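You operate a simulated robot arm through the tools that you are given. There is no shell and no other tool.

You run a simulated robot arm. Do the job below in one go: nothing can be reset, and whatever is moved stays where it is left.

JOB
Measure the shaft on the length rule, then fit it into the tube in the vise.
Fine: slide the stop to 17 with the shaft in the bed; stop back to 20, vise tight, shaft in, the brass shaft collar on top.

Only the result counts: the job must be done as asked and must still hold three seconds after the hand-in. Knocking over, shifting, dropping, spilling or breaking anything else fails it.

ROBOT AND FRAMES
A 7-joint arm with a three-finger gripper, fixed in place. Base frame: the origin is on the floor under the middle of its stand, x ahead of it, y to its left, z up; the work surface is at about z = 860. Readings come in mm, degrees, newtons and seconds.
With the tool pointing down near the work surface it reaches from about 100 to 880 mm from the base axis. Its first joint turns from -166.0 to 166.0 degrees. Payload 2.94 kg.
Tool frame: the origin (TCP) lies between the finger pads and is the grasp point; the fingertips stand 30 mm ahead of it; z points along the fingers, y is the line along which they close. The gripper opens to 132 mm; its body begins 107 mm behind the TCP.
Orientation is told as [roll, pitch, yaw] about the base's x, y, z axes, in that order, counted from this pose: with the fingers straight down and closing along the base's y, the tool's x points along the base's -x, its y along +y and its z along -z.

CONTROLS
- The arm moves only by the tool nudge_tool. Its argument "commands" is a list of rows, each a list of 3 entries, a list of its own where there are three numbers: the shift along the base's x, y, z in mm, then the turn, a rotation vector about the base's x, y, z in degrees, then the opening, from 0 (shut) to 1 (fully open). In form: [[[dx, dy, dz], [wx, wy, wz], hand], ...]. A call has 1 to 20 rows; each row is the pose to reach, as a shift and turn from the pose commanded when the call began. Rows are played at 5 a second. More than 50 mm and 8.6 degrees between two rows, or a gripper value outside its range, and nothing of the call is played. Where a pose cannot be reached the arm comes as near as it can. A force on the tool above 60 N (or 10 N above the force at the start of the call, whichever is more), or a blocked arm, ends the call early, and 0.2 s more pass. The fingers move at their own pace (about 37.4 mm/s each) and stop on an object; they squeeze with about 20 N. The grip force told is the motor's: it shows also when the fingers shut on nothing. Time passes only in rows, and 0.2 s behind the last, so rows that repeat a pose let the fingers close. It gives the time, the measured TCP pose, the force on the tool (base axes), the opening and the grip force at its end, in the units of the frame above (readings bear some noise), with the torque about the TCP (base axes, N m) and any sound that the robot's microphone picked up.
- Cameras (640 x 400 px; columns grow to the right, rows downward): "scene" is fixed at [219.4, 648.1, 1586.6]; the picture's right is [-1.00, -0.04, 0.00], its down [-0.02, 0.54, -0.84] and it looks along [0.03, -0.84, -0.54] (base axes); focal length 362 px, centre (320, 200). "wrist" rides on the gripper at [72, 3, -144] in the tool frame; the picture's right is [-0.04, 1.00, 0.00], its down [-0.88, -0.04, -0.48] and it looks along [-0.48, -0.02, 0.88] (tool axes); focal length 256 px, centre (320, 200). There is no depth. A picture from a camera that has moved, and an enlarged one, comes with that camera's place and axes in the base frame and with its lens.
- get_image(camera): a new picture of that camera. It takes no simulated time.
- lift_body(by): moves the trunk up (or, below 0, down) by that many mm; the arm rides with it, the base frame stays. It gives what a move gives, with no picture.
- inspect(camera, box): a new picture of the part [left, top, right, bottom] of that camera's present view, enlarged. It takes no simulated time.
- job_done(): hands the job in; it is judged then, once.

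Nothing tells you positions but the pictures and the camera data. Unless the task says otherwise, let go and move clear before handing in.

The tools are called by a JSON object that holds its "fn" and its "kwargs". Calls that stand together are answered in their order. nudge_tool: Moves the arm, as the interface text tells. Its arguments: {"type":"object","properties":{"commands":{"type":"array","items":{"type":"array"}}},"required":["commands"]} The other tools are called the same way: lift_body (by) moves the trunk up or down; get_image (camera) takes a picture; inspect (camera, box) takes an enlarged picture of a part of a camera's view; job_done () hands the job in.

At the start:

```text
clock: 0.0
tcp_pos: [294.5, -427.2, 1287.6]
tool_rot: [0.0, 0.0, 0.0]
ft_force: [-0.1, 0.3, -0.4]
wrist_torque: [0.0, -0.01, 0.01]
width: 131.9
grasp_force: 0.0
trunk travel left (down, up): [-325.0, 215.0]
```

scene: 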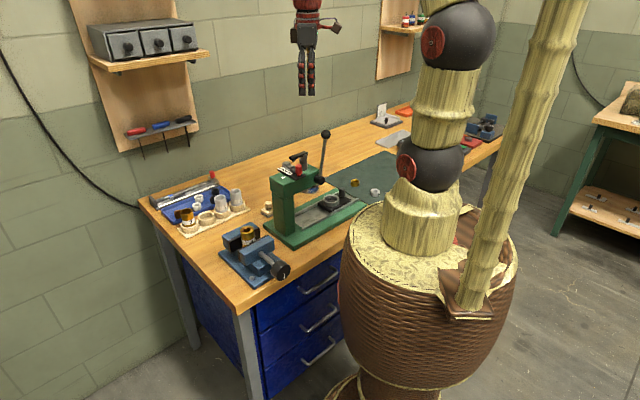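
wrist: 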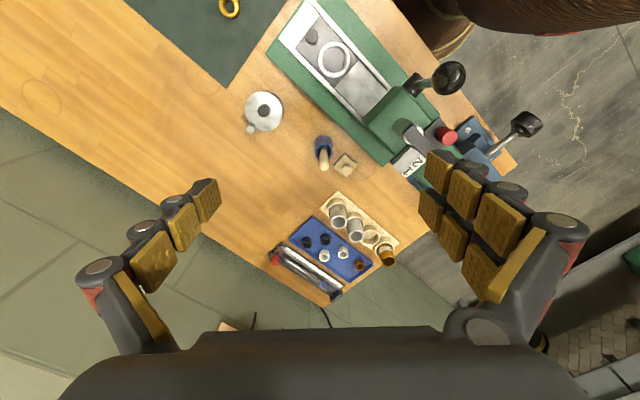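

I see a workbench with a green arbor press, a blue vise, a tray of parts and further items behind the robot's trunk. I'll first take enlarged views to identify the shaft, the length rule, the vise and the collar.

{"fn": "inspect", "kwargs": {"camera": "scene", "box": [140, 160, 300, 300]}}

{"fn": "inspect", "kwargs": {"camera": "scene", "box": [240, 120, 400, 250]}}

{"fn": "inspect", "kwargs": {"camera": "scene", "box": [340, 90, 520, 200]}}

{"fn": "inspect", "kwargs": {"camera": "wrist", "box": [200, 80, 440, 310]}}

{"fn": "inspect", "kwargs": {"camera": "wrist", "box": [200, 0, 560, 225]}}

```text
2.86 times, centred on (220, 230) of scene
camera zoom: at [219.4, 648.1, 1586.6], right [-1.0, -0.04, 0.0], down [-0.02, 0.54, -0.84], along [0.03, -0.84, -0.54], focal length 1036 px, centre (606, 114)
```

zoom: 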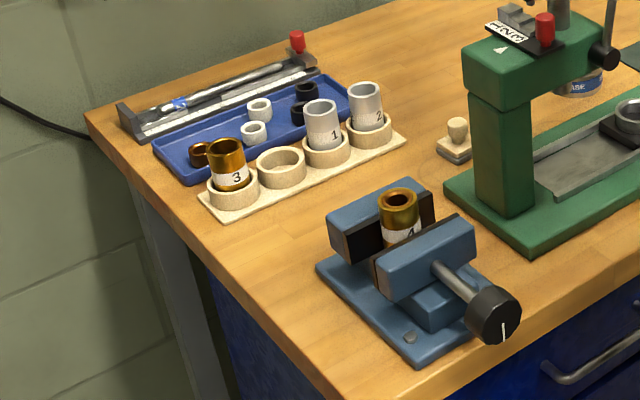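

```text
3.08 times, centred on (320, 185) of scene
camera zoom: at [219.4, 648.1, 1586.6], right [-1.0, -0.04, 0.0], down [-0.02, 0.54, -0.84], along [0.03, -0.84, -0.54], focal length 1115 px, centre (320, 246)
```

zoom: 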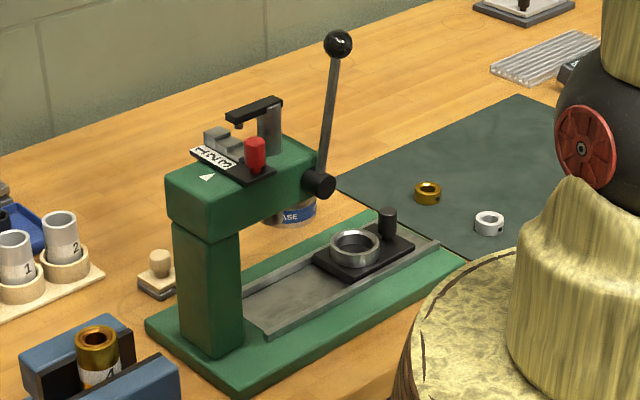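

```text
3.56 times, centred on (430, 145) of scene
camera zoom: at [219.4, 648.1, 1586.6], right [-1.0, -0.04, 0.0], down [-0.02, 0.54, -0.84], along [0.03, -0.84, -0.54], focal length 1289 px, centre (-71, 396)
```

zoom: 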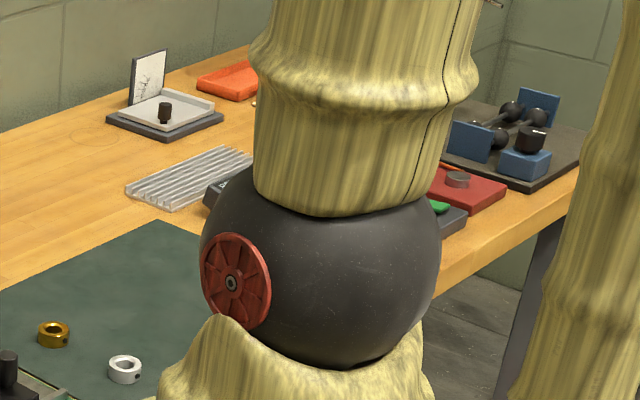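

```text
1.74 times, centred on (320, 195) of wrist
camera zoom: at [224.1, -424.4, 1432.1], right [0.04, 1.0, 0.0], down [0.88, -0.04, 0.48], along [0.48, -0.02, -0.88], focal length 445 px, centre (320, 209)
```

zoom: 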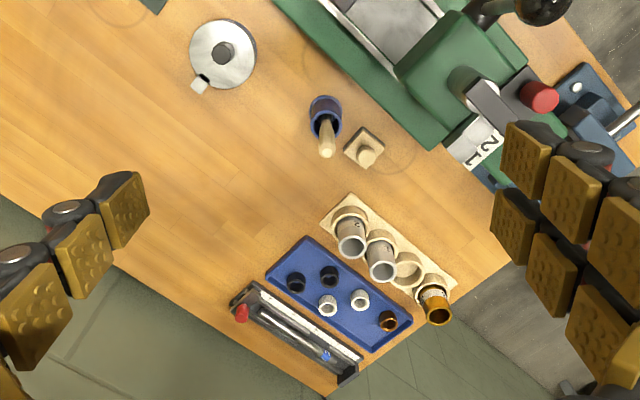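

```text
1.78 times, centred on (380, 112) of wrist
camera zoom: at [224.1, -424.4, 1432.1], right [0.04, 1.0, 0.0], down [0.88, -0.04, 0.48], along [0.48, -0.02, -0.88], focal length 455 px, centre (213, 356)
```

zoom: 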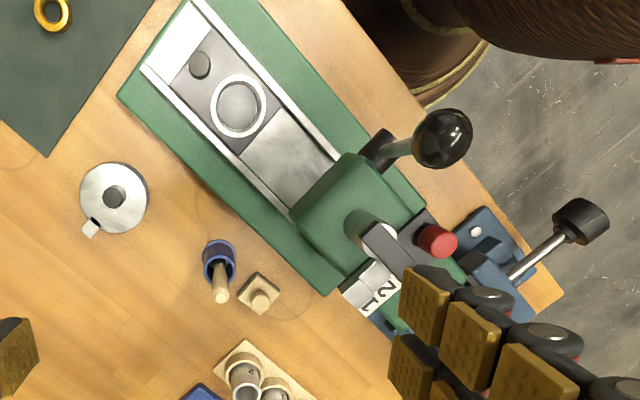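

The length rule seems to be the rail at the back corner with a red knob, next to the blue tray. I'll zoom in more on it, on the vise and on the collars.

{"fn": "inspect", "kwargs": {"camera": "scene", "box": [140, 165, 230, 222]}}

{"fn": "inspect", "kwargs": {"camera": "scene", "box": [210, 215, 300, 292]}}

{"fn": "inspect", "kwargs": {"camera": "wrist", "box": [260, 210, 400, 300]}}

{"fn": "inspect", "kwargs": {"camera": "scene", "box": [330, 160, 400, 205]}}

{"fn": "inspect", "kwargs": {"camera": "wrist", "box": [400, 80, 560, 190]}}

```text
7.02 times, centred on (185, 194) of scene
camera zoom: at [219.4, 648.1, 1586.6], right [-1.0, -0.04, 0.0], down [-0.02, 0.54, -0.84], along [0.03, -0.84, -0.54], focal length 2544 px, centre (1267, 246)
```

zoom: 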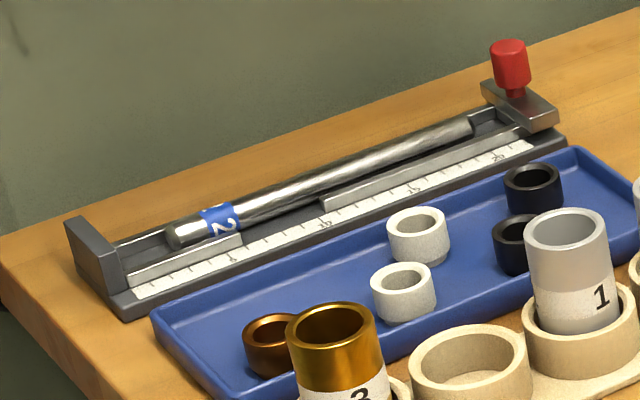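

```text
5.19 times, centred on (255, 254) of scene
camera zoom: at [219.4, 648.1, 1586.6], right [-1.0, -0.04, 0.0], down [-0.02, 0.54, -0.84], along [0.03, -0.84, -0.54], focal length 1883 px, centre (658, -78)
```

zoom: 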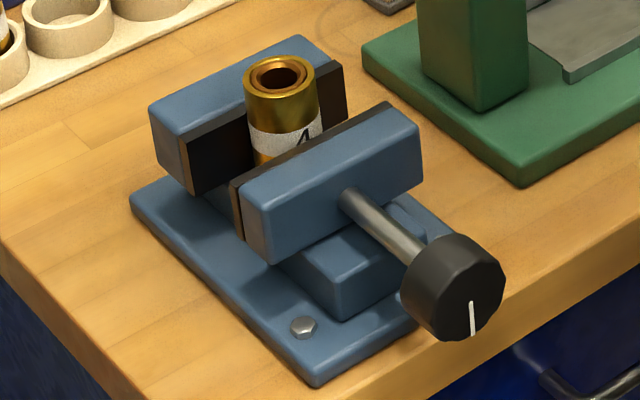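

```text
4.44 times, centred on (330, 255) of wrist
camera zoom: at [224.1, -424.4, 1432.1], right [0.04, 1.0, 0.0], down [0.88, -0.04, 0.48], along [0.48, -0.02, -0.88], focal length 1138 px, centre (276, -44)
```

zoom: 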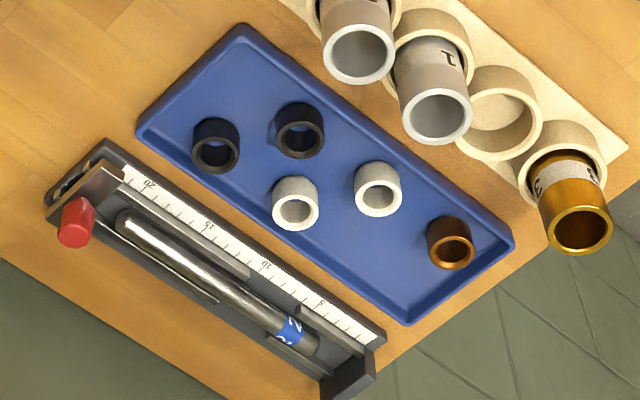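

```text
8.89 times, centred on (365, 182) of scene
camera zoom: at [219.4, 648.1, 1586.6], right [-1.0, -0.04, 0.0], down [-0.02, 0.54, -0.84], along [0.03, -0.84, -0.54], focal length 3222 px, centre (-80, 356)
```

zoom: 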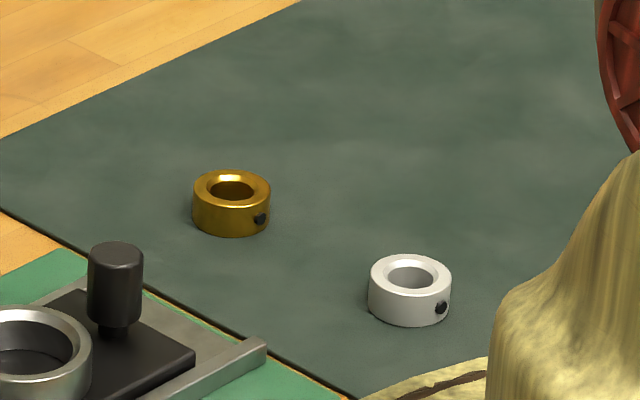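

```text
3.64 times, centred on (480, 135) of wrist
camera zoom: at [224.1, -424.4, 1432.1], right [0.04, 1.0, 0.0], down [0.88, -0.04, 0.48], along [0.48, -0.02, -0.88], focal length 931 px, centre (-262, 436)
```

zoom: 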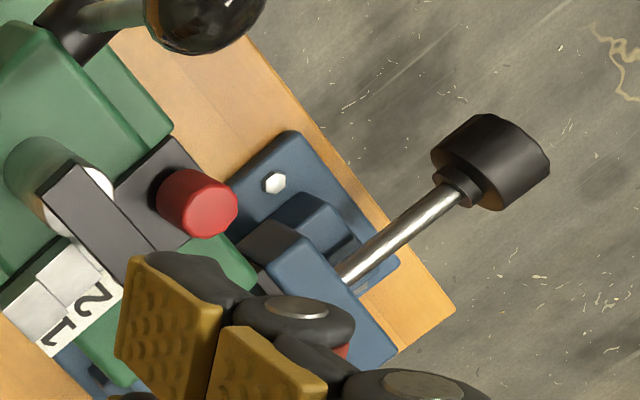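

The shaft (blue band marked 2) lies in the rule's bed at the far corner; the red-knobbed stop stands at 20. The vise holds tube 4 near (455, -160), and the brass collar lies on the mat near (125, -605). I'll move the wrist camera over the rule for a closer look, staying high.

{"fn": "nudge_tool", "kwargs": {"commands": [[[40, -7, 0], [0, 0, 0], 1], [[80, -14, 0], [0, 0, 0], 1], [[120, -21, -10], [0, 0, 0], 1], [[160, -28, -30], [0, 0, 0], 1], [[200, -35, -55], [0, 0, 0], 1], [[240, -42, -80], [0, 0, 0], 1], [[280, -49, -105], [0, 0, 0], 1], [[305, -57, -130], [0, 0, 0], 1], [[305, -57, -130], [0, 0, 0], 1]]}}

```text
clock: 2.0
tcp_pos: [600.8, -483.6, 1157.1]
tool_rot: [0.0, 0.0, 0.1]
ft_force: [-1.0, 0.1, -0.4]
wrist_torque: [0.01, 0.02, 0.03]
width: 132.0
grasp_force: 0.1
trunk travel left (down, up): [-325.0, 215.0]
```

{"fn": "get_image", "kwargs": {"camera": "wrist"}}

{"fn": "get_image", "kwargs": {"camera": "scene"}}

```text
taken
camera wrist: at [528.9, -480.9, 1301.1], right [0.04, 1.0, 0.0], down [0.88, -0.04, 0.48], along [0.48, -0.02, -0.88], focal length 256 px, centre (320, 200)
```

wrist: 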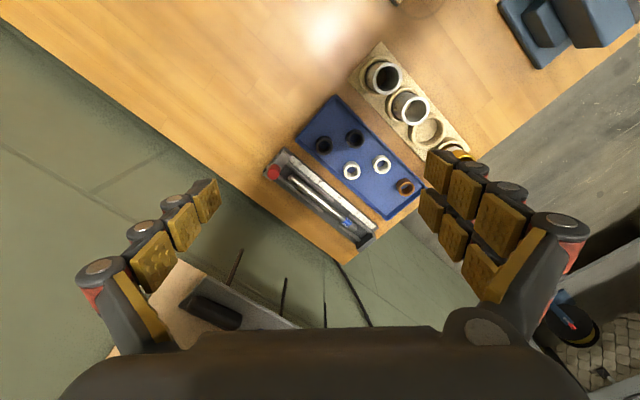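

```text
taken
```

scene: 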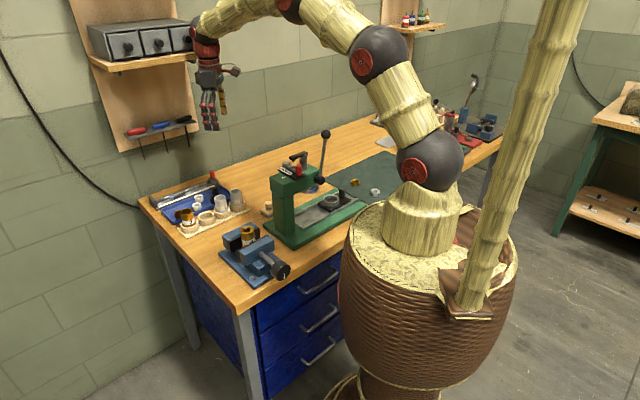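

The rule and shaft are now in view; a tool rack and a shelf hang on the wall behind, so I need to mind the clearance. I'll zoom in on the rule and on the rack.

{"fn": "inspect", "kwargs": {"camera": "wrist", "box": [250, 130, 390, 260]}}

{"fn": "inspect", "kwargs": {"camera": "wrist", "box": [100, 220, 400, 400]}}

{"fn": "inspect", "kwargs": {"camera": "scene", "box": [70, 0, 260, 160]}}

{"fn": "inspect", "kwargs": {"camera": "scene", "box": [145, 165, 225, 222]}}

```text
3.08 times, centred on (320, 195) of wrist
camera zoom: at [528.9, -480.9, 1301.1], right [0.04, 1.0, 0.0], down [0.88, -0.04, 0.48], along [0.48, -0.02, -0.88], focal length 788 px, centre (320, 215)
```

zoom: 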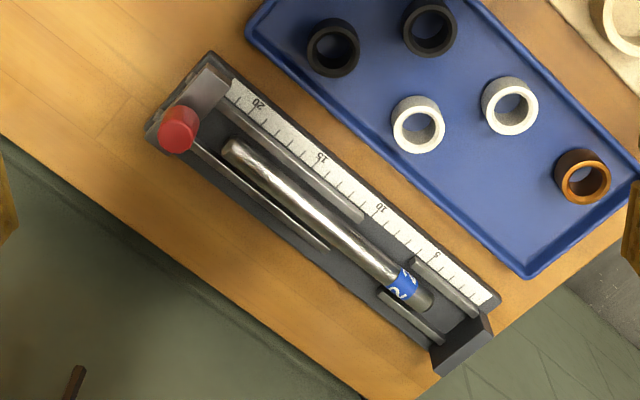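

```text
2.13 times, centred on (250, 310) of wrist
camera zoom: at [528.9, -480.9, 1301.1], right [0.04, 1.0, 0.0], down [0.88, -0.04, 0.48], along [0.48, -0.02, -0.88], focal length 546 px, centre (469, -35)
```

zoom: 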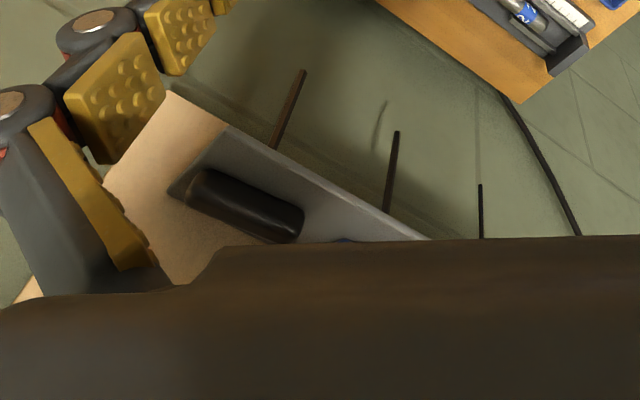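

```text
2.50 times, centred on (165, 80) of scene
camera zoom: at [219.4, 648.1, 1586.6], right [-1.0, -0.04, 0.0], down [-0.02, 0.54, -0.84], along [0.03, -0.84, -0.54], focal length 906 px, centre (708, 500)
```

zoom: 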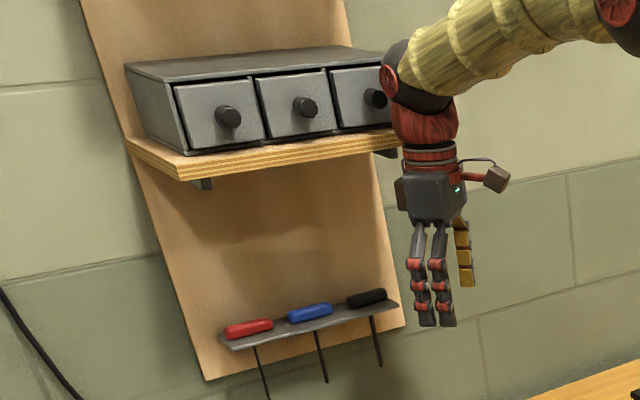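

```text
7.02 times, centred on (185, 194) of scene
camera zoom: at [219.4, 648.1, 1586.6], right [-1.0, -0.04, 0.0], down [-0.02, 0.54, -0.84], along [0.03, -0.84, -0.54], focal length 2544 px, centre (1267, 246)
```

zoom: 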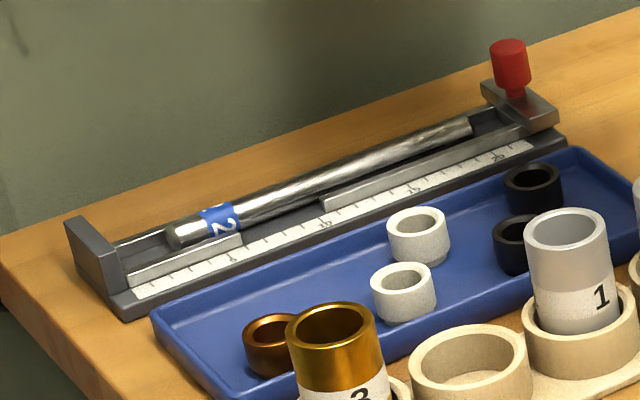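

The rule runs at about 45° to the base axes, its scale is in cm, and the shaft lies around 3.5–19.5 with its free end near the stop. I'll yaw the tool by -45° so it squares up with the rule and come closer to measure.

{"fn": "nudge_tool", "kwargs": {"commands": [[[7, 12, -10], [0, 0, -8], 1], [[14, 24, -20], [0, 0, -16], 1], [[21, 36, -30], [0, 0, -24], 1], [[28, 48, -40], [0, 0, -32], 1], [[35, 60, -50], [0, 0, -40], 1], [[42, 70, -60], [0, 0, -45], 1], [[42, 70, -60], [0, 0, -45], 1]]}}

```text
clock: 3.6
tcp_pos: [643.0, -415.9, 1097.7]
tool_rot: [0.1, 0.0, -45.0]
ft_force: [-0.5, 0.2, 0.1]
wrist_torque: [0.01, -0.06, 0.03]
width: 132.1
grasp_force: 0.1
trunk travel left (down, up): [-325.0, 215.0]
```

{"fn": "get_image", "kwargs": {"camera": "wrist"}}

{"fn": "inspect", "kwargs": {"camera": "wrist", "box": [200, 140, 440, 290]}}

```text
taken
camera wrist: at [594.4, -362.2, 1241.8], right [0.74, 0.68, 0.0], down [0.59, -0.65, 0.48], along [0.32, -0.35, -0.88], focal length 256 px, centre (320, 200)
```

wrist: 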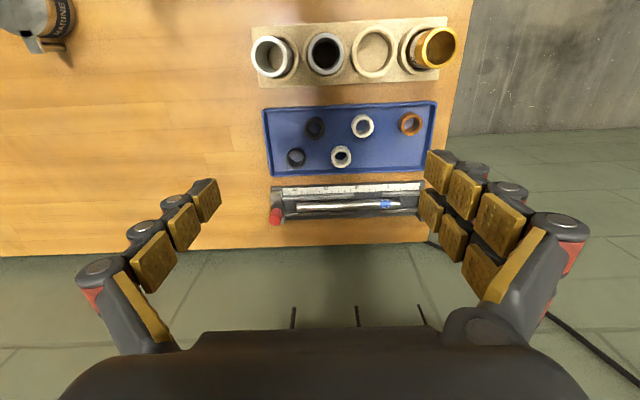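

```text
2.67 times, centred on (320, 215) of wrist
camera zoom: at [594.4, -362.2, 1241.8], right [0.74, 0.68, 0.0], down [0.59, -0.65, 0.48], along [0.32, -0.35, -0.88], focal length 683 px, centre (320, 160)
```

zoom: 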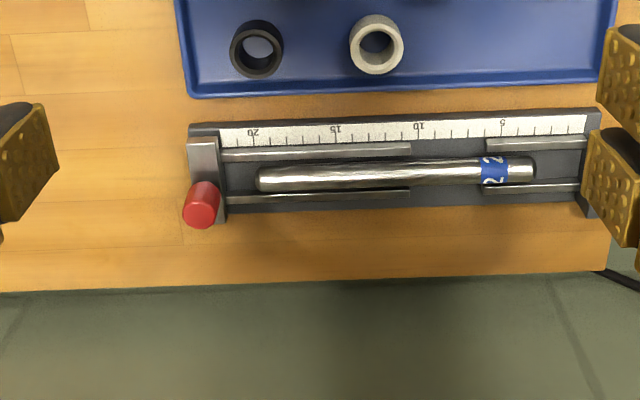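

The scale is readable here: zero is at the end block and the stop seems to be somewhat past 20 now. I'll zoom in further.

{"fn": "inspect", "kwargs": {"camera": "wrist", "box": [262, 172, 352, 232]}}

{"fn": "inspect", "kwargs": {"camera": "wrist", "box": [345, 172, 435, 232]}}

{"fn": "inspect", "kwargs": {"camera": "wrist", "box": [400, 130, 600, 300]}}

```text
6.67 times, centred on (307, 202) of wrist
camera zoom: at [594.4, -362.2, 1241.8], right [0.74, 0.68, 0.0], down [0.59, -0.65, 0.48], along [0.32, -0.35, -0.88], focal length 1707 px, centre (407, 187)
```

zoom: 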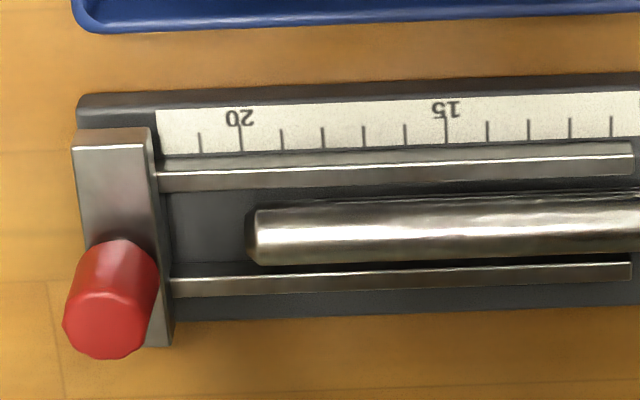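

```text
6.67 times, centred on (390, 202) of wrist
camera zoom: at [594.4, -362.2, 1241.8], right [0.74, 0.68, 0.0], down [0.59, -0.65, 0.48], along [0.32, -0.35, -0.88], focal length 1707 px, centre (-147, 187)
```

zoom: 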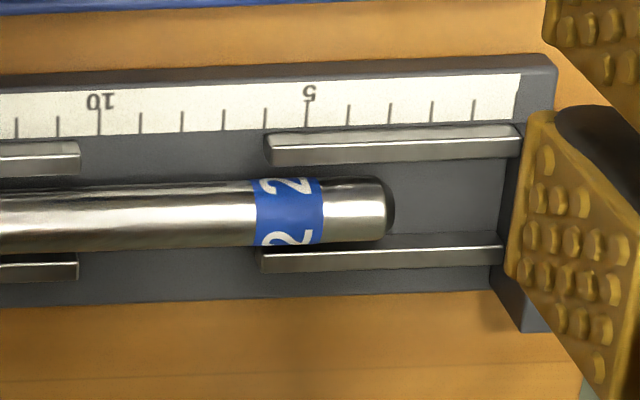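

```text
2.35 times, centred on (500, 215) of wrist
camera zoom: at [594.4, -362.2, 1241.8], right [0.74, 0.68, 0.0], down [0.59, -0.65, 0.48], along [0.32, -0.35, -0.88], focal length 602 px, centre (-104, 165)
```

zoom: 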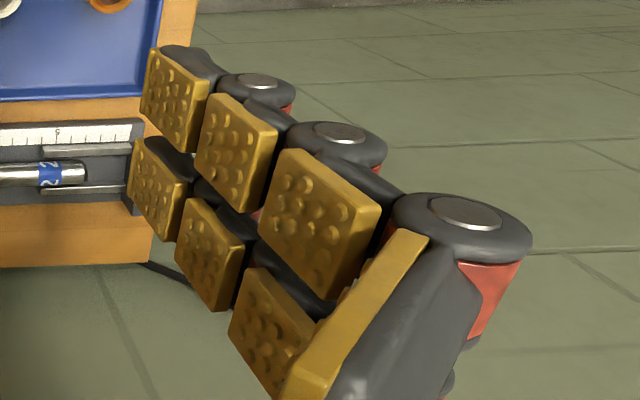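

The geometry is clear: zero is at the end block, the stop's face reads about 22 and the shaft is about 17 long. I'll tilt the tool outward by about 25° for reach and rack clearance, partly close the fingers in free air, and look at how they sit.

{"fn": "nudge_tool", "kwargs": {"commands": [[[0, 0, 0], [-5.89, -5.89, 0], 0.35], [[0, 0, 0], [-11.79, -11.79, 0], 0.35], [[0, 0, 0], [-17.68, -17.68, 0], 0.35], [[0, 0, 0], [-17.68, -17.68, 0], 0.35], [[0, 0, 0], [-17.68, -17.68, 0], 0.35], [[0, 0, 0], [-17.68, -17.68, 0], 0.35], [[0, 0, 0], [-17.68, -17.68, 0], 0.35]]}}

```text
clock: 5.2
tcp_pos: [643.0, -414.7, 1098.3]
tool_rot: [0.0, -25.0, -45.0]
ft_force: [-0.1, -0.1, -0.4]
wrist_torque: [0.02, -0.02, 0.0]
width: 46.2
grasp_force: 0.1
trunk travel left (down, up): [-325.0, 215.0]
```

{"fn": "get_image", "kwargs": {"camera": "wrist"}}

{"fn": "inspect", "kwargs": {"camera": "scene", "box": [100, 0, 280, 160]}}

```text
taken
camera wrist: at [555.7, -323.4, 1198.4], right [0.73, 0.68, 0.02], down [0.39, -0.45, 0.8], along [0.55, -0.58, -0.6], focal length 256 px, centre (320, 200)
```

wrist: 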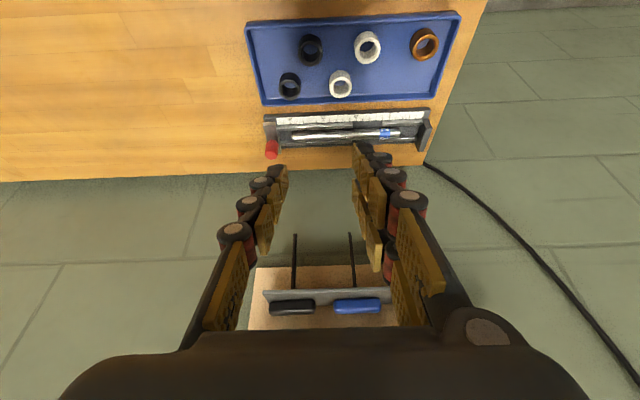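

```text
2.50 times, centred on (190, 80) of scene
camera zoom: at [219.4, 648.1, 1586.6], right [-1.0, -0.04, 0.0], down [-0.02, 0.54, -0.84], along [0.03, -0.84, -0.54], focal length 906 px, centre (645, 500)
```

zoom: 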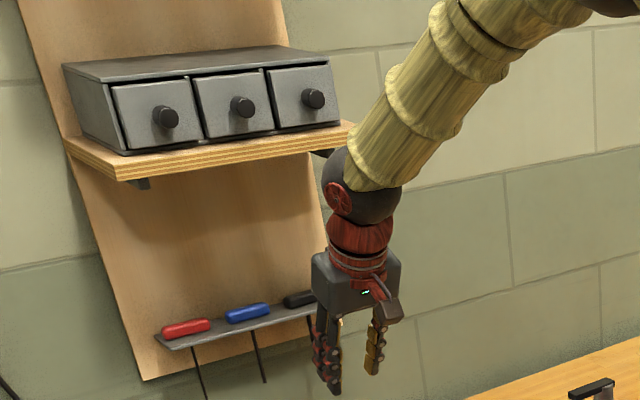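

{"fn": "inspect", "kwargs": {"camera": "wrist", "box": [200, 100, 460, 330]}}

```text
1.74 times, centred on (330, 215) of wrist
camera zoom: at [555.7, -323.4, 1198.4], right [0.73, 0.68, 0.02], down [0.39, -0.45, 0.8], along [0.55, -0.58, -0.6], focal length 445 px, centre (303, 174)
```

zoom: 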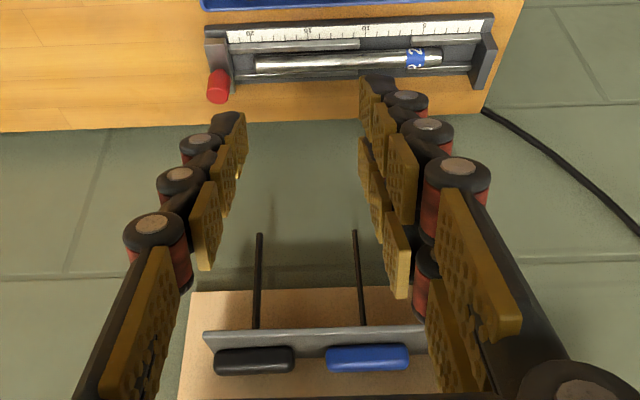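

{"fn": "inspect", "kwargs": {"camera": "wrist", "box": [340, 135, 430, 225]}}

{"fn": "inspect", "kwargs": {"camera": "wrist", "box": [225, 150, 305, 225]}}

```text
4.44 times, centred on (385, 180) of wrist
camera zoom: at [555.7, -323.4, 1198.4], right [0.73, 0.68, 0.02], down [0.39, -0.45, 0.8], along [0.55, -0.58, -0.6], focal length 1138 px, centre (31, 289)
```

zoom: 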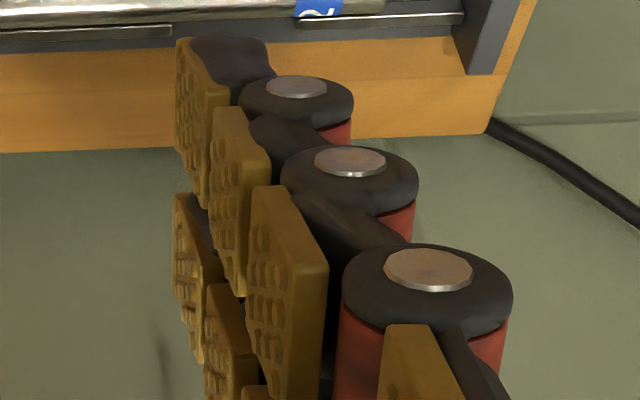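

```text
5.33 times, centred on (265, 188) of wrist
camera zoom: at [555.7, -323.4, 1198.4], right [0.73, 0.68, 0.02], down [0.39, -0.45, 0.8], along [0.55, -0.58, -0.6], focal length 1365 px, centre (613, 267)
```

zoom: 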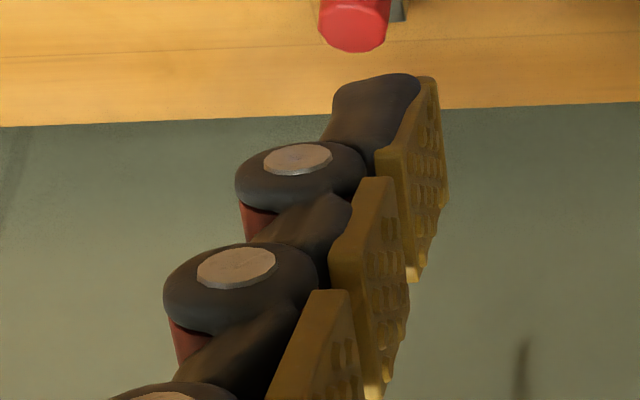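

{"fn": "inspect", "kwargs": {"camera": "wrist", "box": [340, 105, 440, 165]}}

{"fn": "inspect", "kwargs": {"camera": "wrist", "box": [255, 105, 355, 165]}}

{"fn": "inspect", "kwargs": {"camera": "scene", "box": [150, 175, 200, 212]}}

```text
6.40 times, centred on (390, 135) of wrist
camera zoom: at [555.7, -323.4, 1198.4], right [0.73, 0.68, 0.02], down [0.39, -0.45, 0.8], along [0.55, -0.58, -0.6], focal length 1638 px, centre (-128, 616)
```

zoom: 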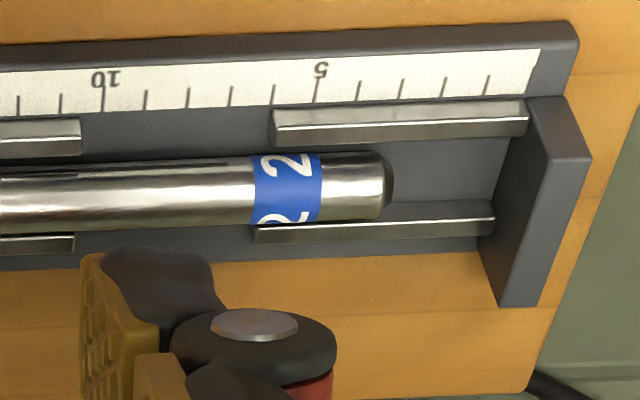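

```text
6.40 times, centred on (305, 135) of wrist
camera zoom: at [555.7, -323.4, 1198.4], right [0.73, 0.68, 0.02], down [0.39, -0.45, 0.8], along [0.55, -0.58, -0.6], focal length 1638 px, centre (416, 616)
```

zoom: 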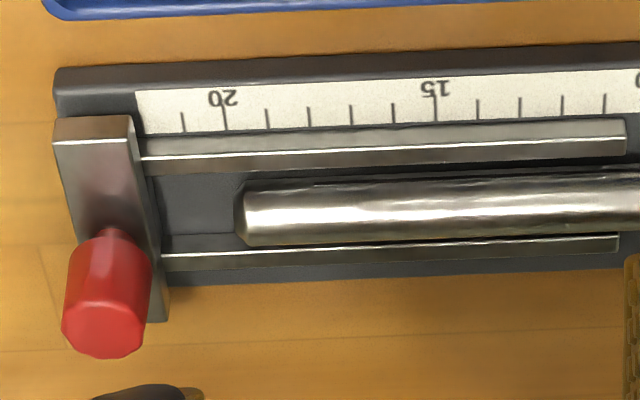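

```text
10.81 times, centred on (175, 194) of scene
camera zoom: at [219.4, 648.1, 1586.6], right [-1.0, -0.04, 0.0], down [-0.02, 0.54, -0.84], along [0.03, -0.84, -0.54], focal length 3918 px, centre (1888, 270)
```

zoom: 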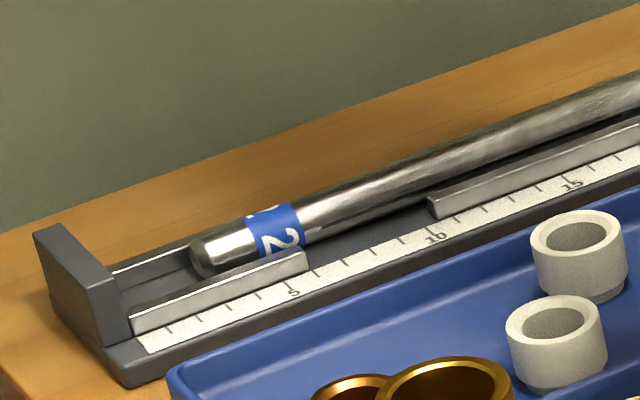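

Fingers and rule are understood: side walls only come up to about the shaft's mid-height, with a ~44 mm gap around reading 8. First job is the stop, so I move over the red knob (about s=88, d=880 along the rule axes) staying above it and check.

{"fn": "nudge_tool", "kwargs": {"commands": [[[10, -36, -10], [0, 0, 0], 0.5], [[20, -72, -20], [0, 0, 0], 0.5], [[31, -109, -40], [0, 0, 0], 0.5], [[41, -145, -60], [0, 0, 0], 0.5], [[41, -145, -100], [0, 0, 0], 0.5], [[41, -145, -110], [0, 0, 0], 0.5], [[41, -145, -110], [0, 0, 0], 0.5]]}}

```text
clock: 6.8
tcp_pos: [683.9, -560.3, 985.2]
tool_rot: [-0.1, -25.0, -45.0]
ft_force: [0.0, -0.8, 0.6]
wrist_torque: [-0.02, 0.0, 0.03]
width: 66.0
grasp_force: 0.1
trunk travel left (down, up): [-325.0, 215.0]
```

{"fn": "get_image", "kwargs": {"camera": "wrist"}}

{"fn": "inspect", "kwargs": {"camera": "scene", "box": [130, 80, 290, 230]}}

```text
taken
camera wrist: at [596.7, -467.5, 1085.2], right [0.73, 0.68, 0.02], down [0.39, -0.45, 0.8], along [0.55, -0.58, -0.6], focal length 256 px, centre (320, 200)
```

wrist: 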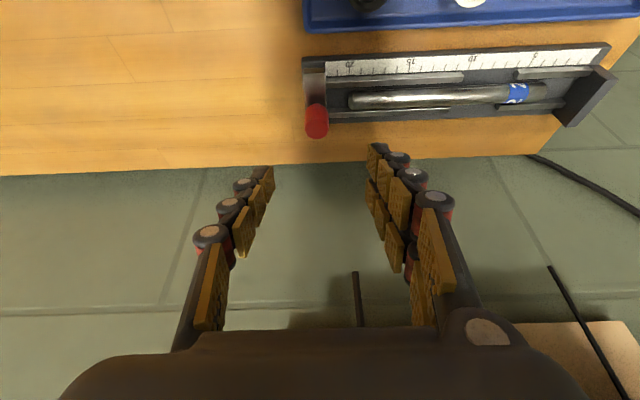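

```text
2.67 times, centred on (210, 155) of scene
camera zoom: at [219.4, 648.1, 1586.6], right [-1.0, -0.04, 0.0], down [-0.02, 0.54, -0.84], along [0.03, -0.84, -0.54], focal length 966 px, centre (613, 320)
```

zoom: 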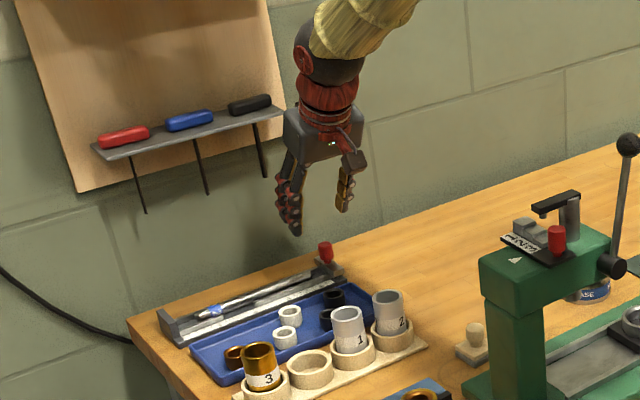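

{"fn": "inspect", "kwargs": {"camera": "wrist", "box": [280, 40, 440, 150]}}

```text
3.64 times, centred on (360, 95) of wrist
camera zoom: at [596.7, -467.5, 1085.2], right [0.73, 0.68, 0.02], down [0.39, -0.45, 0.8], along [0.55, -0.58, -0.6], focal length 931 px, centre (174, 582)
```

zoom: 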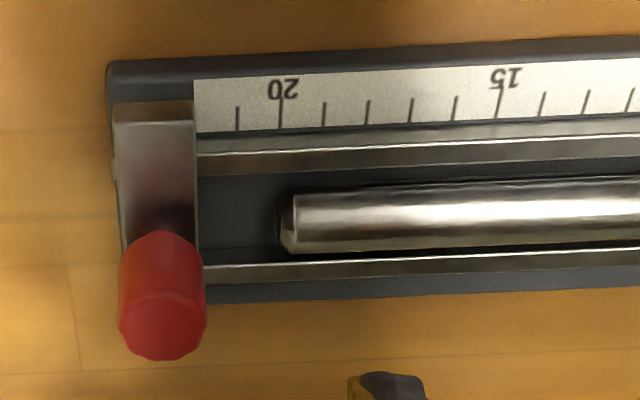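

The tool is centred over the knob (top near z≈923) with the shaft end clear. I descend around the knob with open fingers, then close loosely around it.

{"fn": "nudge_tool", "kwargs": {"commands": [[[0, 0, -20], [0, 0, 0], 0.5], [[0, 0, -40], [0, 0, 0], 0.5], [[0, 0, -55], [0, 0, 0], 0.5], [[0, 0, -64], [0, 0, 0], 0.5], [[0, 0, -64], [0, 0, 0], 0.5]]}}

```text
clock: 8.0
tcp_pos: [683.3, -559.3, 922.7]
tool_rot: [0.0, -25.0, -45.0]
ft_force: [0.4, 0.0, -0.3]
wrist_torque: [0.03, -0.01, 0.01]
width: 65.9
grasp_force: 0.1
trunk travel left (down, up): [-325.0, 215.0]
```

{"fn": "get_image", "kwargs": {"camera": "wrist"}}

{"fn": "inspect", "kwargs": {"camera": "scene", "box": [150, 120, 250, 220]}}

```text
taken
camera wrist: at [597.1, -466.7, 1023.0], right [0.73, 0.68, 0.02], down [0.39, -0.45, 0.8], along [0.55, -0.58, -0.6], focal length 256 px, centre (320, 200)
```

wrist: 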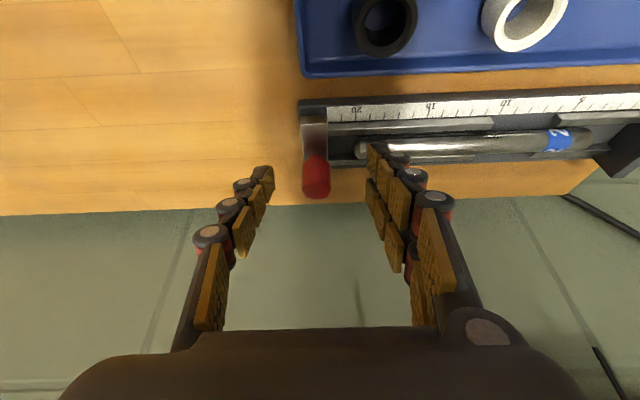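

```text
4.00 times, centred on (200, 170) of scene
camera zoom: at [219.4, 648.1, 1586.6], right [-1.0, -0.04, 0.0], down [-0.02, 0.54, -0.84], along [0.03, -0.84, -0.54], focal length 1450 px, centre (800, 320)
```

zoom: 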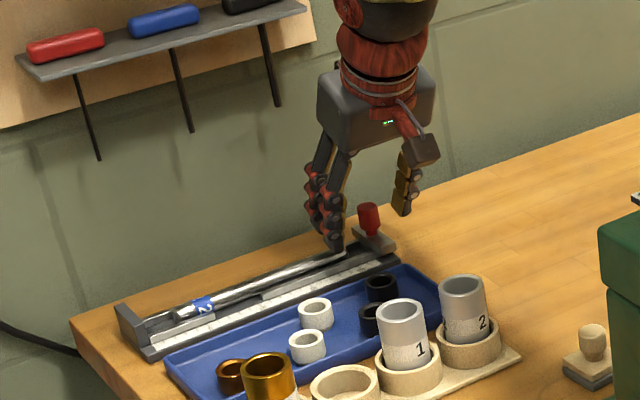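

The knob sits between the fingers at the right height. I close to a loose cage of about 25 mm and check.

{"fn": "nudge_tool", "kwargs": {"commands": [[[0, 0, 0], [0, 0, 0], 0.19], [[0, 0, 0], [0, 0, 0], 0.19], [[0, 0, 0], [0, 0, 0], 0.19], [[0, 0, 0], [0, 0, 0], 0.19]]}}

{"fn": "get_image", "kwargs": {"camera": "wrist"}}

```text
clock: 9.0
tcp_pos: [684.6, -557.6, 923.1]
tool_rot: [-0.1, -25.1, -44.9]
ft_force: [-0.5, 0.1, -0.6]
wrist_torque: [-0.03, -0.01, 0.0]
width: 25.0
grasp_force: 0.1
trunk travel left (down, up): [-325.0, 215.0]
```

```text
taken
camera wrist: at [597.0, -466.6, 1023.0], right [0.73, 0.68, 0.02], down [0.39, -0.45, 0.8], along [0.55, -0.58, -0.6], focal length 256 px, centre (320, 200)
```

wrist: 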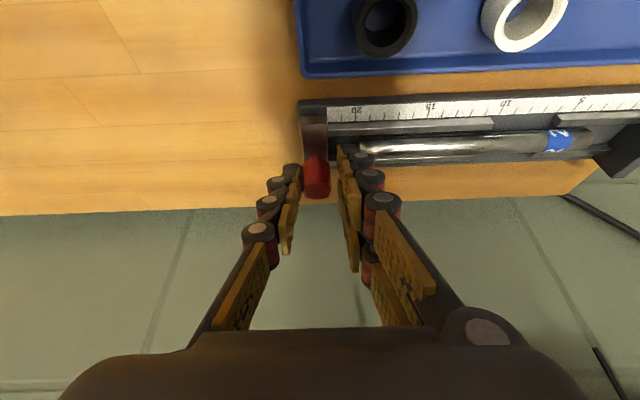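

{"fn": "inspect", "kwargs": {"camera": "wrist", "box": [270, 90, 430, 220]}}

```text
3.08 times, centred on (350, 155) of wrist
camera zoom: at [597.0, -466.6, 1023.0], right [0.73, 0.68, 0.02], down [0.39, -0.45, 0.8], along [0.55, -0.58, -0.6], focal length 788 px, centre (228, 338)
```

zoom: 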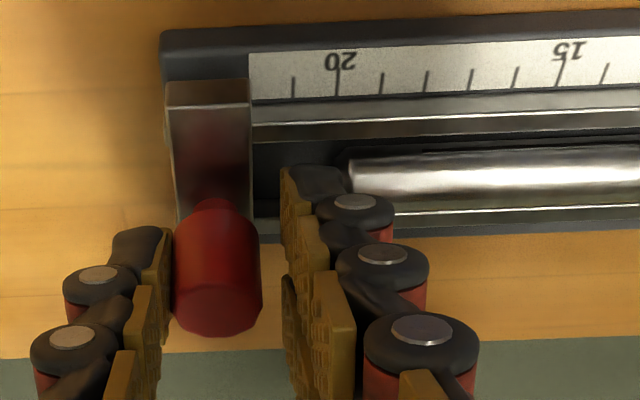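

The single finger is right behind the knob and the pair stands ahead of it with a little play. I raise 4 mm for clearance over the shaft and push the stop towards 17 along the rule direction in small rows.

{"fn": "nudge_tool", "kwargs": {"commands": [[[0, 0, 4], [0, 0, 0], 0.19], [[4.2, 4.2, 4], [0, 0, 0], 0.19], [[8.5, 8.5, 4], [0, 0, 0], 0.19], [[12.7, 12.7, 4], [0, 0, 0], 0.19], [[17, 17, 4], [0, 0, 0], 0.19], [[21.2, 21.2, 4], [0, 0, 0], 0.19], [[25.5, 25.5, 4], [0, 0, 0], 0.19], [[28.3, 28.3, 4], [0, 0, 0], 0.19], [[30.4, 30.4, 4], [0, 0, 0], 0.19], [[30.4, 30.4, 4], [0, 0, 0], 0.19]]}}

{"fn": "inspect", "kwargs": {"camera": "wrist", "box": [200, 80, 440, 230]}}

```text
clock: 11.2
tcp_pos: [714.5, -528.5, 928.3]
tool_rot: [0.0, -25.0, -45.0]
ft_force: [-0.8, -1.0, 0.8]
wrist_torque: [-0.04, 0.03, 0.01]
width: 25.8
grasp_force: 0.7
trunk travel left (down, up): [-325.0, 215.0]
```

```text
2.67 times, centred on (320, 155) of wrist
camera zoom: at [627.6, -437.4, 1028.0], right [0.73, 0.68, 0.02], down [0.39, -0.45, 0.8], along [0.55, -0.58, -0.6], focal length 683 px, centre (320, 320)
```

zoom: 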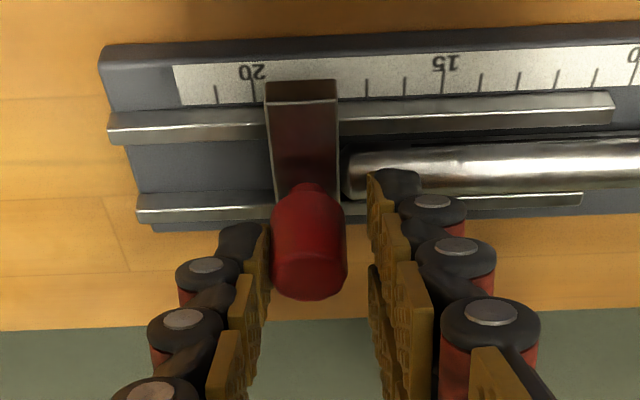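

The stop slid well and now reads about 17.8, with the shaft moving ahead of it. I continue with small increments and watch the force.

{"fn": "nudge_tool", "kwargs": {"commands": [[[1.4, 1.4, 0], [0, 0, 0], 0.19], [[2.8, 2.8, 0], [0, 0, 0], 0.19], [[4.2, 4.2, 0], [0, 0, 0], 0.19], [[4.2, 4.2, 0], [0, 0, 0], 0.19]]}}

{"fn": "inspect", "kwargs": {"camera": "wrist", "box": [240, 90, 400, 190]}}

{"fn": "inspect", "kwargs": {"camera": "wrist", "box": [480, 90, 640, 190]}}

```text
clock: 12.2
tcp_pos: [717.7, -525.0, 926.8]
tool_rot: [-0.1, -25.0, -44.9]
ft_force: [-0.9, -0.8, -0.2]
wrist_torque: [-0.05, 0.01, -0.02]
width: 26.0
grasp_force: 0.6
trunk travel left (down, up): [-325.0, 215.0]
```

```text
4.00 times, centred on (320, 140) of wrist
camera zoom: at [631.4, -433.3, 1027.6], right [0.73, 0.68, 0.02], down [0.39, -0.45, 0.8], along [0.55, -0.58, -0.6], focal length 1024 px, centre (320, 440)
```

zoom: 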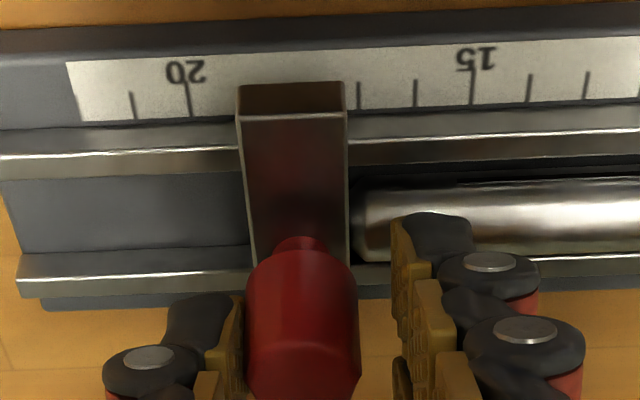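

```text
4.00 times, centred on (560, 140) of wrist
camera zoom: at [631.4, -433.3, 1027.6], right [0.73, 0.68, 0.02], down [0.39, -0.45, 0.8], along [0.55, -0.58, -0.6], focal length 1024 px, centre (-640, 440)
```

zoom: 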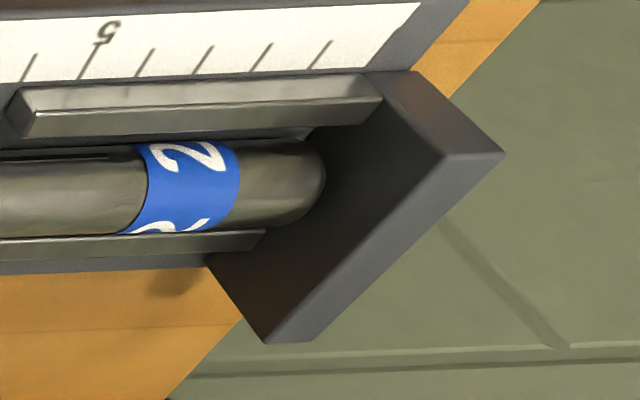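

The stop reads about 17.2 and the shaft is almost at the end block. A few more sub-millimetre pushes.

{"fn": "nudge_tool", "kwargs": {"commands": [[[0.5, 0.5, 0], [0, 0, 0], 0.19], [[1.0, 1.0, 0], [0, 0, 0], 0.19], [[1.4, 1.4, 0], [0, 0, 0], 0.19], [[1.4, 1.4, 0], [0, 0, 0], 0.19]]}}

{"fn": "inspect", "kwargs": {"camera": "wrist", "box": [240, 90, 400, 190]}}

{"fn": "inspect", "kwargs": {"camera": "wrist", "box": [480, 90, 640, 190]}}

```text
clock: 13.2
tcp_pos: [720.2, -523.8, 927.3]
tool_rot: [0.0, -25.0, -44.8]
ft_force: [-1.4, -0.6, -0.2]
wrist_torque: [-0.04, 0.04, 0.02]
width: 26.2
grasp_force: 0.4
trunk travel left (down, up): [-325.0, 215.0]
```

```text
4.00 times, centred on (320, 140) of wrist
camera zoom: at [632.4, -432.2, 1027.9], right [0.73, 0.68, 0.02], down [0.39, -0.45, 0.8], along [0.55, -0.58, -0.6], focal length 1024 px, centre (320, 440)
```

zoom: 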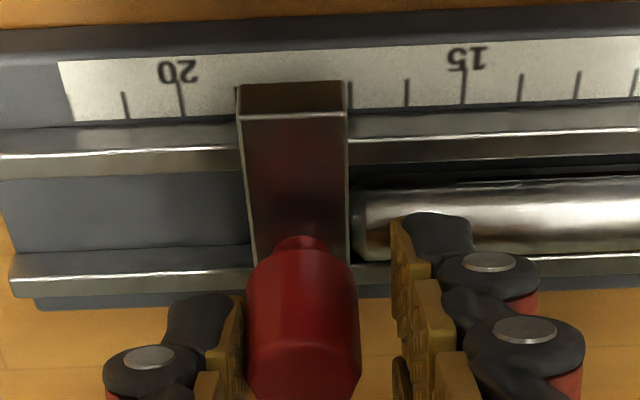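

```text
4.00 times, centred on (560, 140) of wrist
camera zoom: at [632.4, -432.2, 1027.9], right [0.73, 0.68, 0.02], down [0.39, -0.45, 0.8], along [0.55, -0.58, -0.6], focal length 1024 px, centre (-640, 440)
```

zoom: 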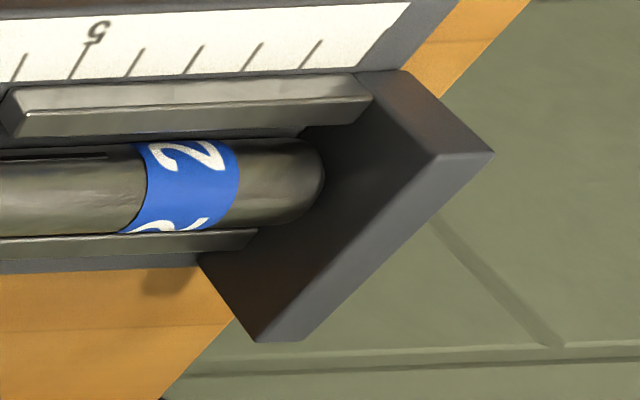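

{"fn": "nudge_tool", "kwargs": {"commands": [[[0.35, 0.35, 0], [0, 0, 0], 0.19], [[0.7, 0.7, 0], [0, 0, 0], 0.19], [[0.7, 0.7, 0], [0, 0, 0], 0.19]]}}

{"fn": "inspect", "kwargs": {"camera": "wrist", "box": [240, 90, 400, 190]}}

{"fn": "inspect", "kwargs": {"camera": "wrist", "box": [530, 110, 600, 160]}}

```text
clock: 14.0
tcp_pos: [719.1, -523.0, 926.7]
tool_rot: [-0.1, -25.0, -44.9]
ft_force: [-0.7, -1.7, -0.6]
wrist_torque: [-0.04, 0.05, 0.0]
width: 26.5
grasp_force: 1.2
trunk travel left (down, up): [-325.0, 215.0]
```

```text
4.00 times, centred on (320, 140) of wrist
camera zoom: at [633.4, -431.3, 1027.4], right [0.73, 0.68, 0.02], down [0.39, -0.45, 0.8], along [0.55, -0.58, -0.6], focal length 1024 px, centre (320, 440)
```

zoom: 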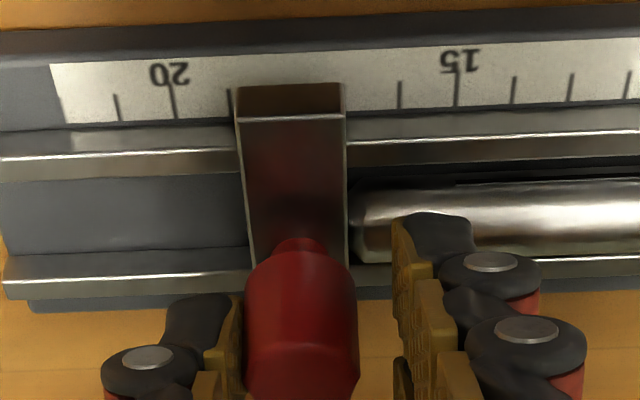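

```text
8.00 times, centred on (565, 135) of wrist
camera zoom: at [633.4, -431.3, 1027.4], right [0.73, 0.68, 0.02], down [0.39, -0.45, 0.8], along [0.55, -0.58, -0.6], focal length 2048 px, centre (-1640, 720)
```

zoom: 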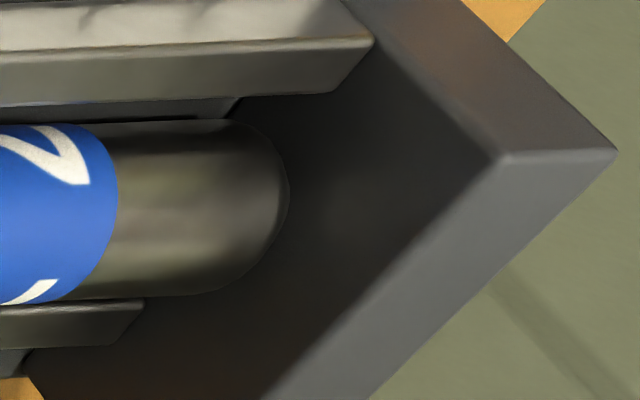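

{"fn": "nudge_tool", "kwargs": {"commands": [[[0.35, 0.35, 0], [0, 0, 0], 0.19], [[0.7, 0.7, 0], [0, 0, 0], 0.19], [[0.7, 0.7, 0], [0, 0, 0], 0.19]]}}

{"fn": "inspect", "kwargs": {"camera": "wrist", "box": [280, 90, 360, 140]}}

```text
clock: 14.8
tcp_pos: [721.5, -521.9, 927.1]
tool_rot: [0.0, -25.1, -45.0]
ft_force: [-4.5, -2.0, -0.6]
wrist_torque: [-0.07, 0.11, -0.05]
width: 28.1
grasp_force: 2.5
trunk travel left (down, up): [-325.0, 215.0]
```

```text
8.00 times, centred on (320, 115) of wrist
camera zoom: at [634.4, -430.8, 1027.4], right [0.73, 0.68, 0.02], down [0.39, -0.45, 0.8], along [0.55, -0.58, -0.6], focal length 2048 px, centre (320, 880)
```

zoom: 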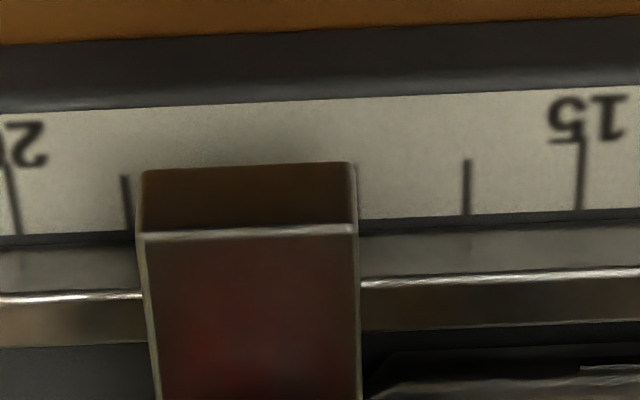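

The push is now blocked with the stop right on the 17 line, so the shaft measures 17. Now I draw the stop back towards 20 with the finger pair, first a bit short and then checking.

{"fn": "nudge_tool", "kwargs": {"commands": [[[-3, -3, 0], [0, 0, 0], 0.19], [[-6, -6, 0], [0, 0, 0], 0.19], [[-9, -9, 0], [0, 0, 0], 0.19], [[-12, -12, 0], [0, 0, 0], 0.19], [[-15, -15, 0], [0, 0, 0], 0.19], [[-18, -18, 0], [0, 0, 0], 0.19], [[-21, -21, 0], [0, 0, 0], 0.19], [[-23, -23, 0], [0, 0, 0], 0.19], [[-23, -23, 0], [0, 0, 0], 0.19]]}}

{"fn": "inspect", "kwargs": {"camera": "wrist", "box": [240, 90, 400, 190]}}

```text
clock: 16.8
tcp_pos: [698.4, -544.0, 926.6]
tool_rot: [0.0, -25.0, -45.0]
ft_force: [0.4, 0.2, -1.0]
wrist_torque: [-0.01, -0.03, -0.03]
width: 25.2
grasp_force: 0.9
trunk travel left (down, up): [-325.0, 215.0]
```

```text
4.00 times, centred on (320, 140) of wrist
camera zoom: at [611.9, -453.4, 1027.2], right [0.73, 0.68, 0.02], down [0.39, -0.45, 0.8], along [0.55, -0.58, -0.6], focal length 1024 px, centre (320, 440)
```

zoom: 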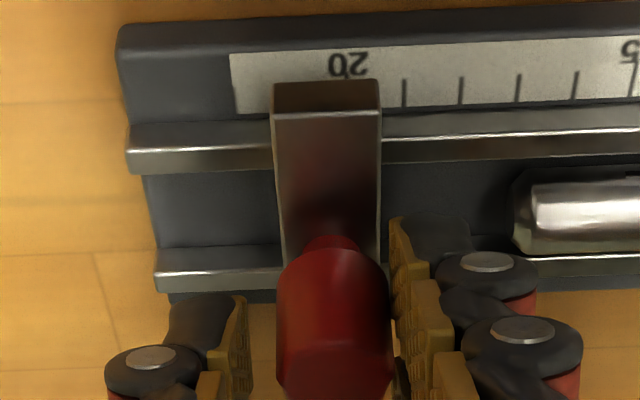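

The stop now reads about 19.45. I move another 5 mm back.

{"fn": "nudge_tool", "kwargs": {"commands": [[[-1.4, -1.4, 0], [0, 0, 0], 0.19], [[-2.6, -2.6, 0], [0, 0, 0], 0.19], [[-3.5, -3.5, 0], [0, 0, 0], 0.19], [[-3.5, -3.5, 0], [0, 0, 0], 0.19]]}}

{"fn": "inspect", "kwargs": {"camera": "wrist", "box": [290, 90, 370, 140]}}

```text
clock: 17.8
tcp_pos: [695.0, -548.3, 927.2]
tool_rot: [0.0, -25.1, -45.0]
ft_force: [-0.4, -0.6, 0.0]
wrist_torque: [0.04, -0.01, -0.04]
width: 25.4
grasp_force: 0.3
trunk travel left (down, up): [-325.0, 215.0]
```

```text
8.00 times, centred on (330, 115) of wrist
camera zoom: at [608.0, -457.0, 1027.4], right [0.73, 0.68, 0.02], down [0.39, -0.45, 0.8], along [0.55, -0.58, -0.6], focal length 2048 px, centre (240, 880)
```

zoom: 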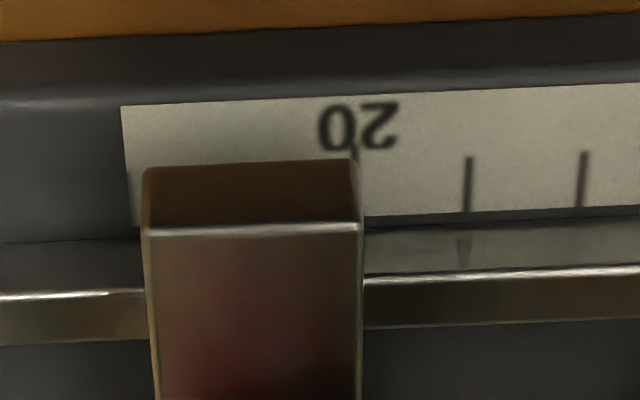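

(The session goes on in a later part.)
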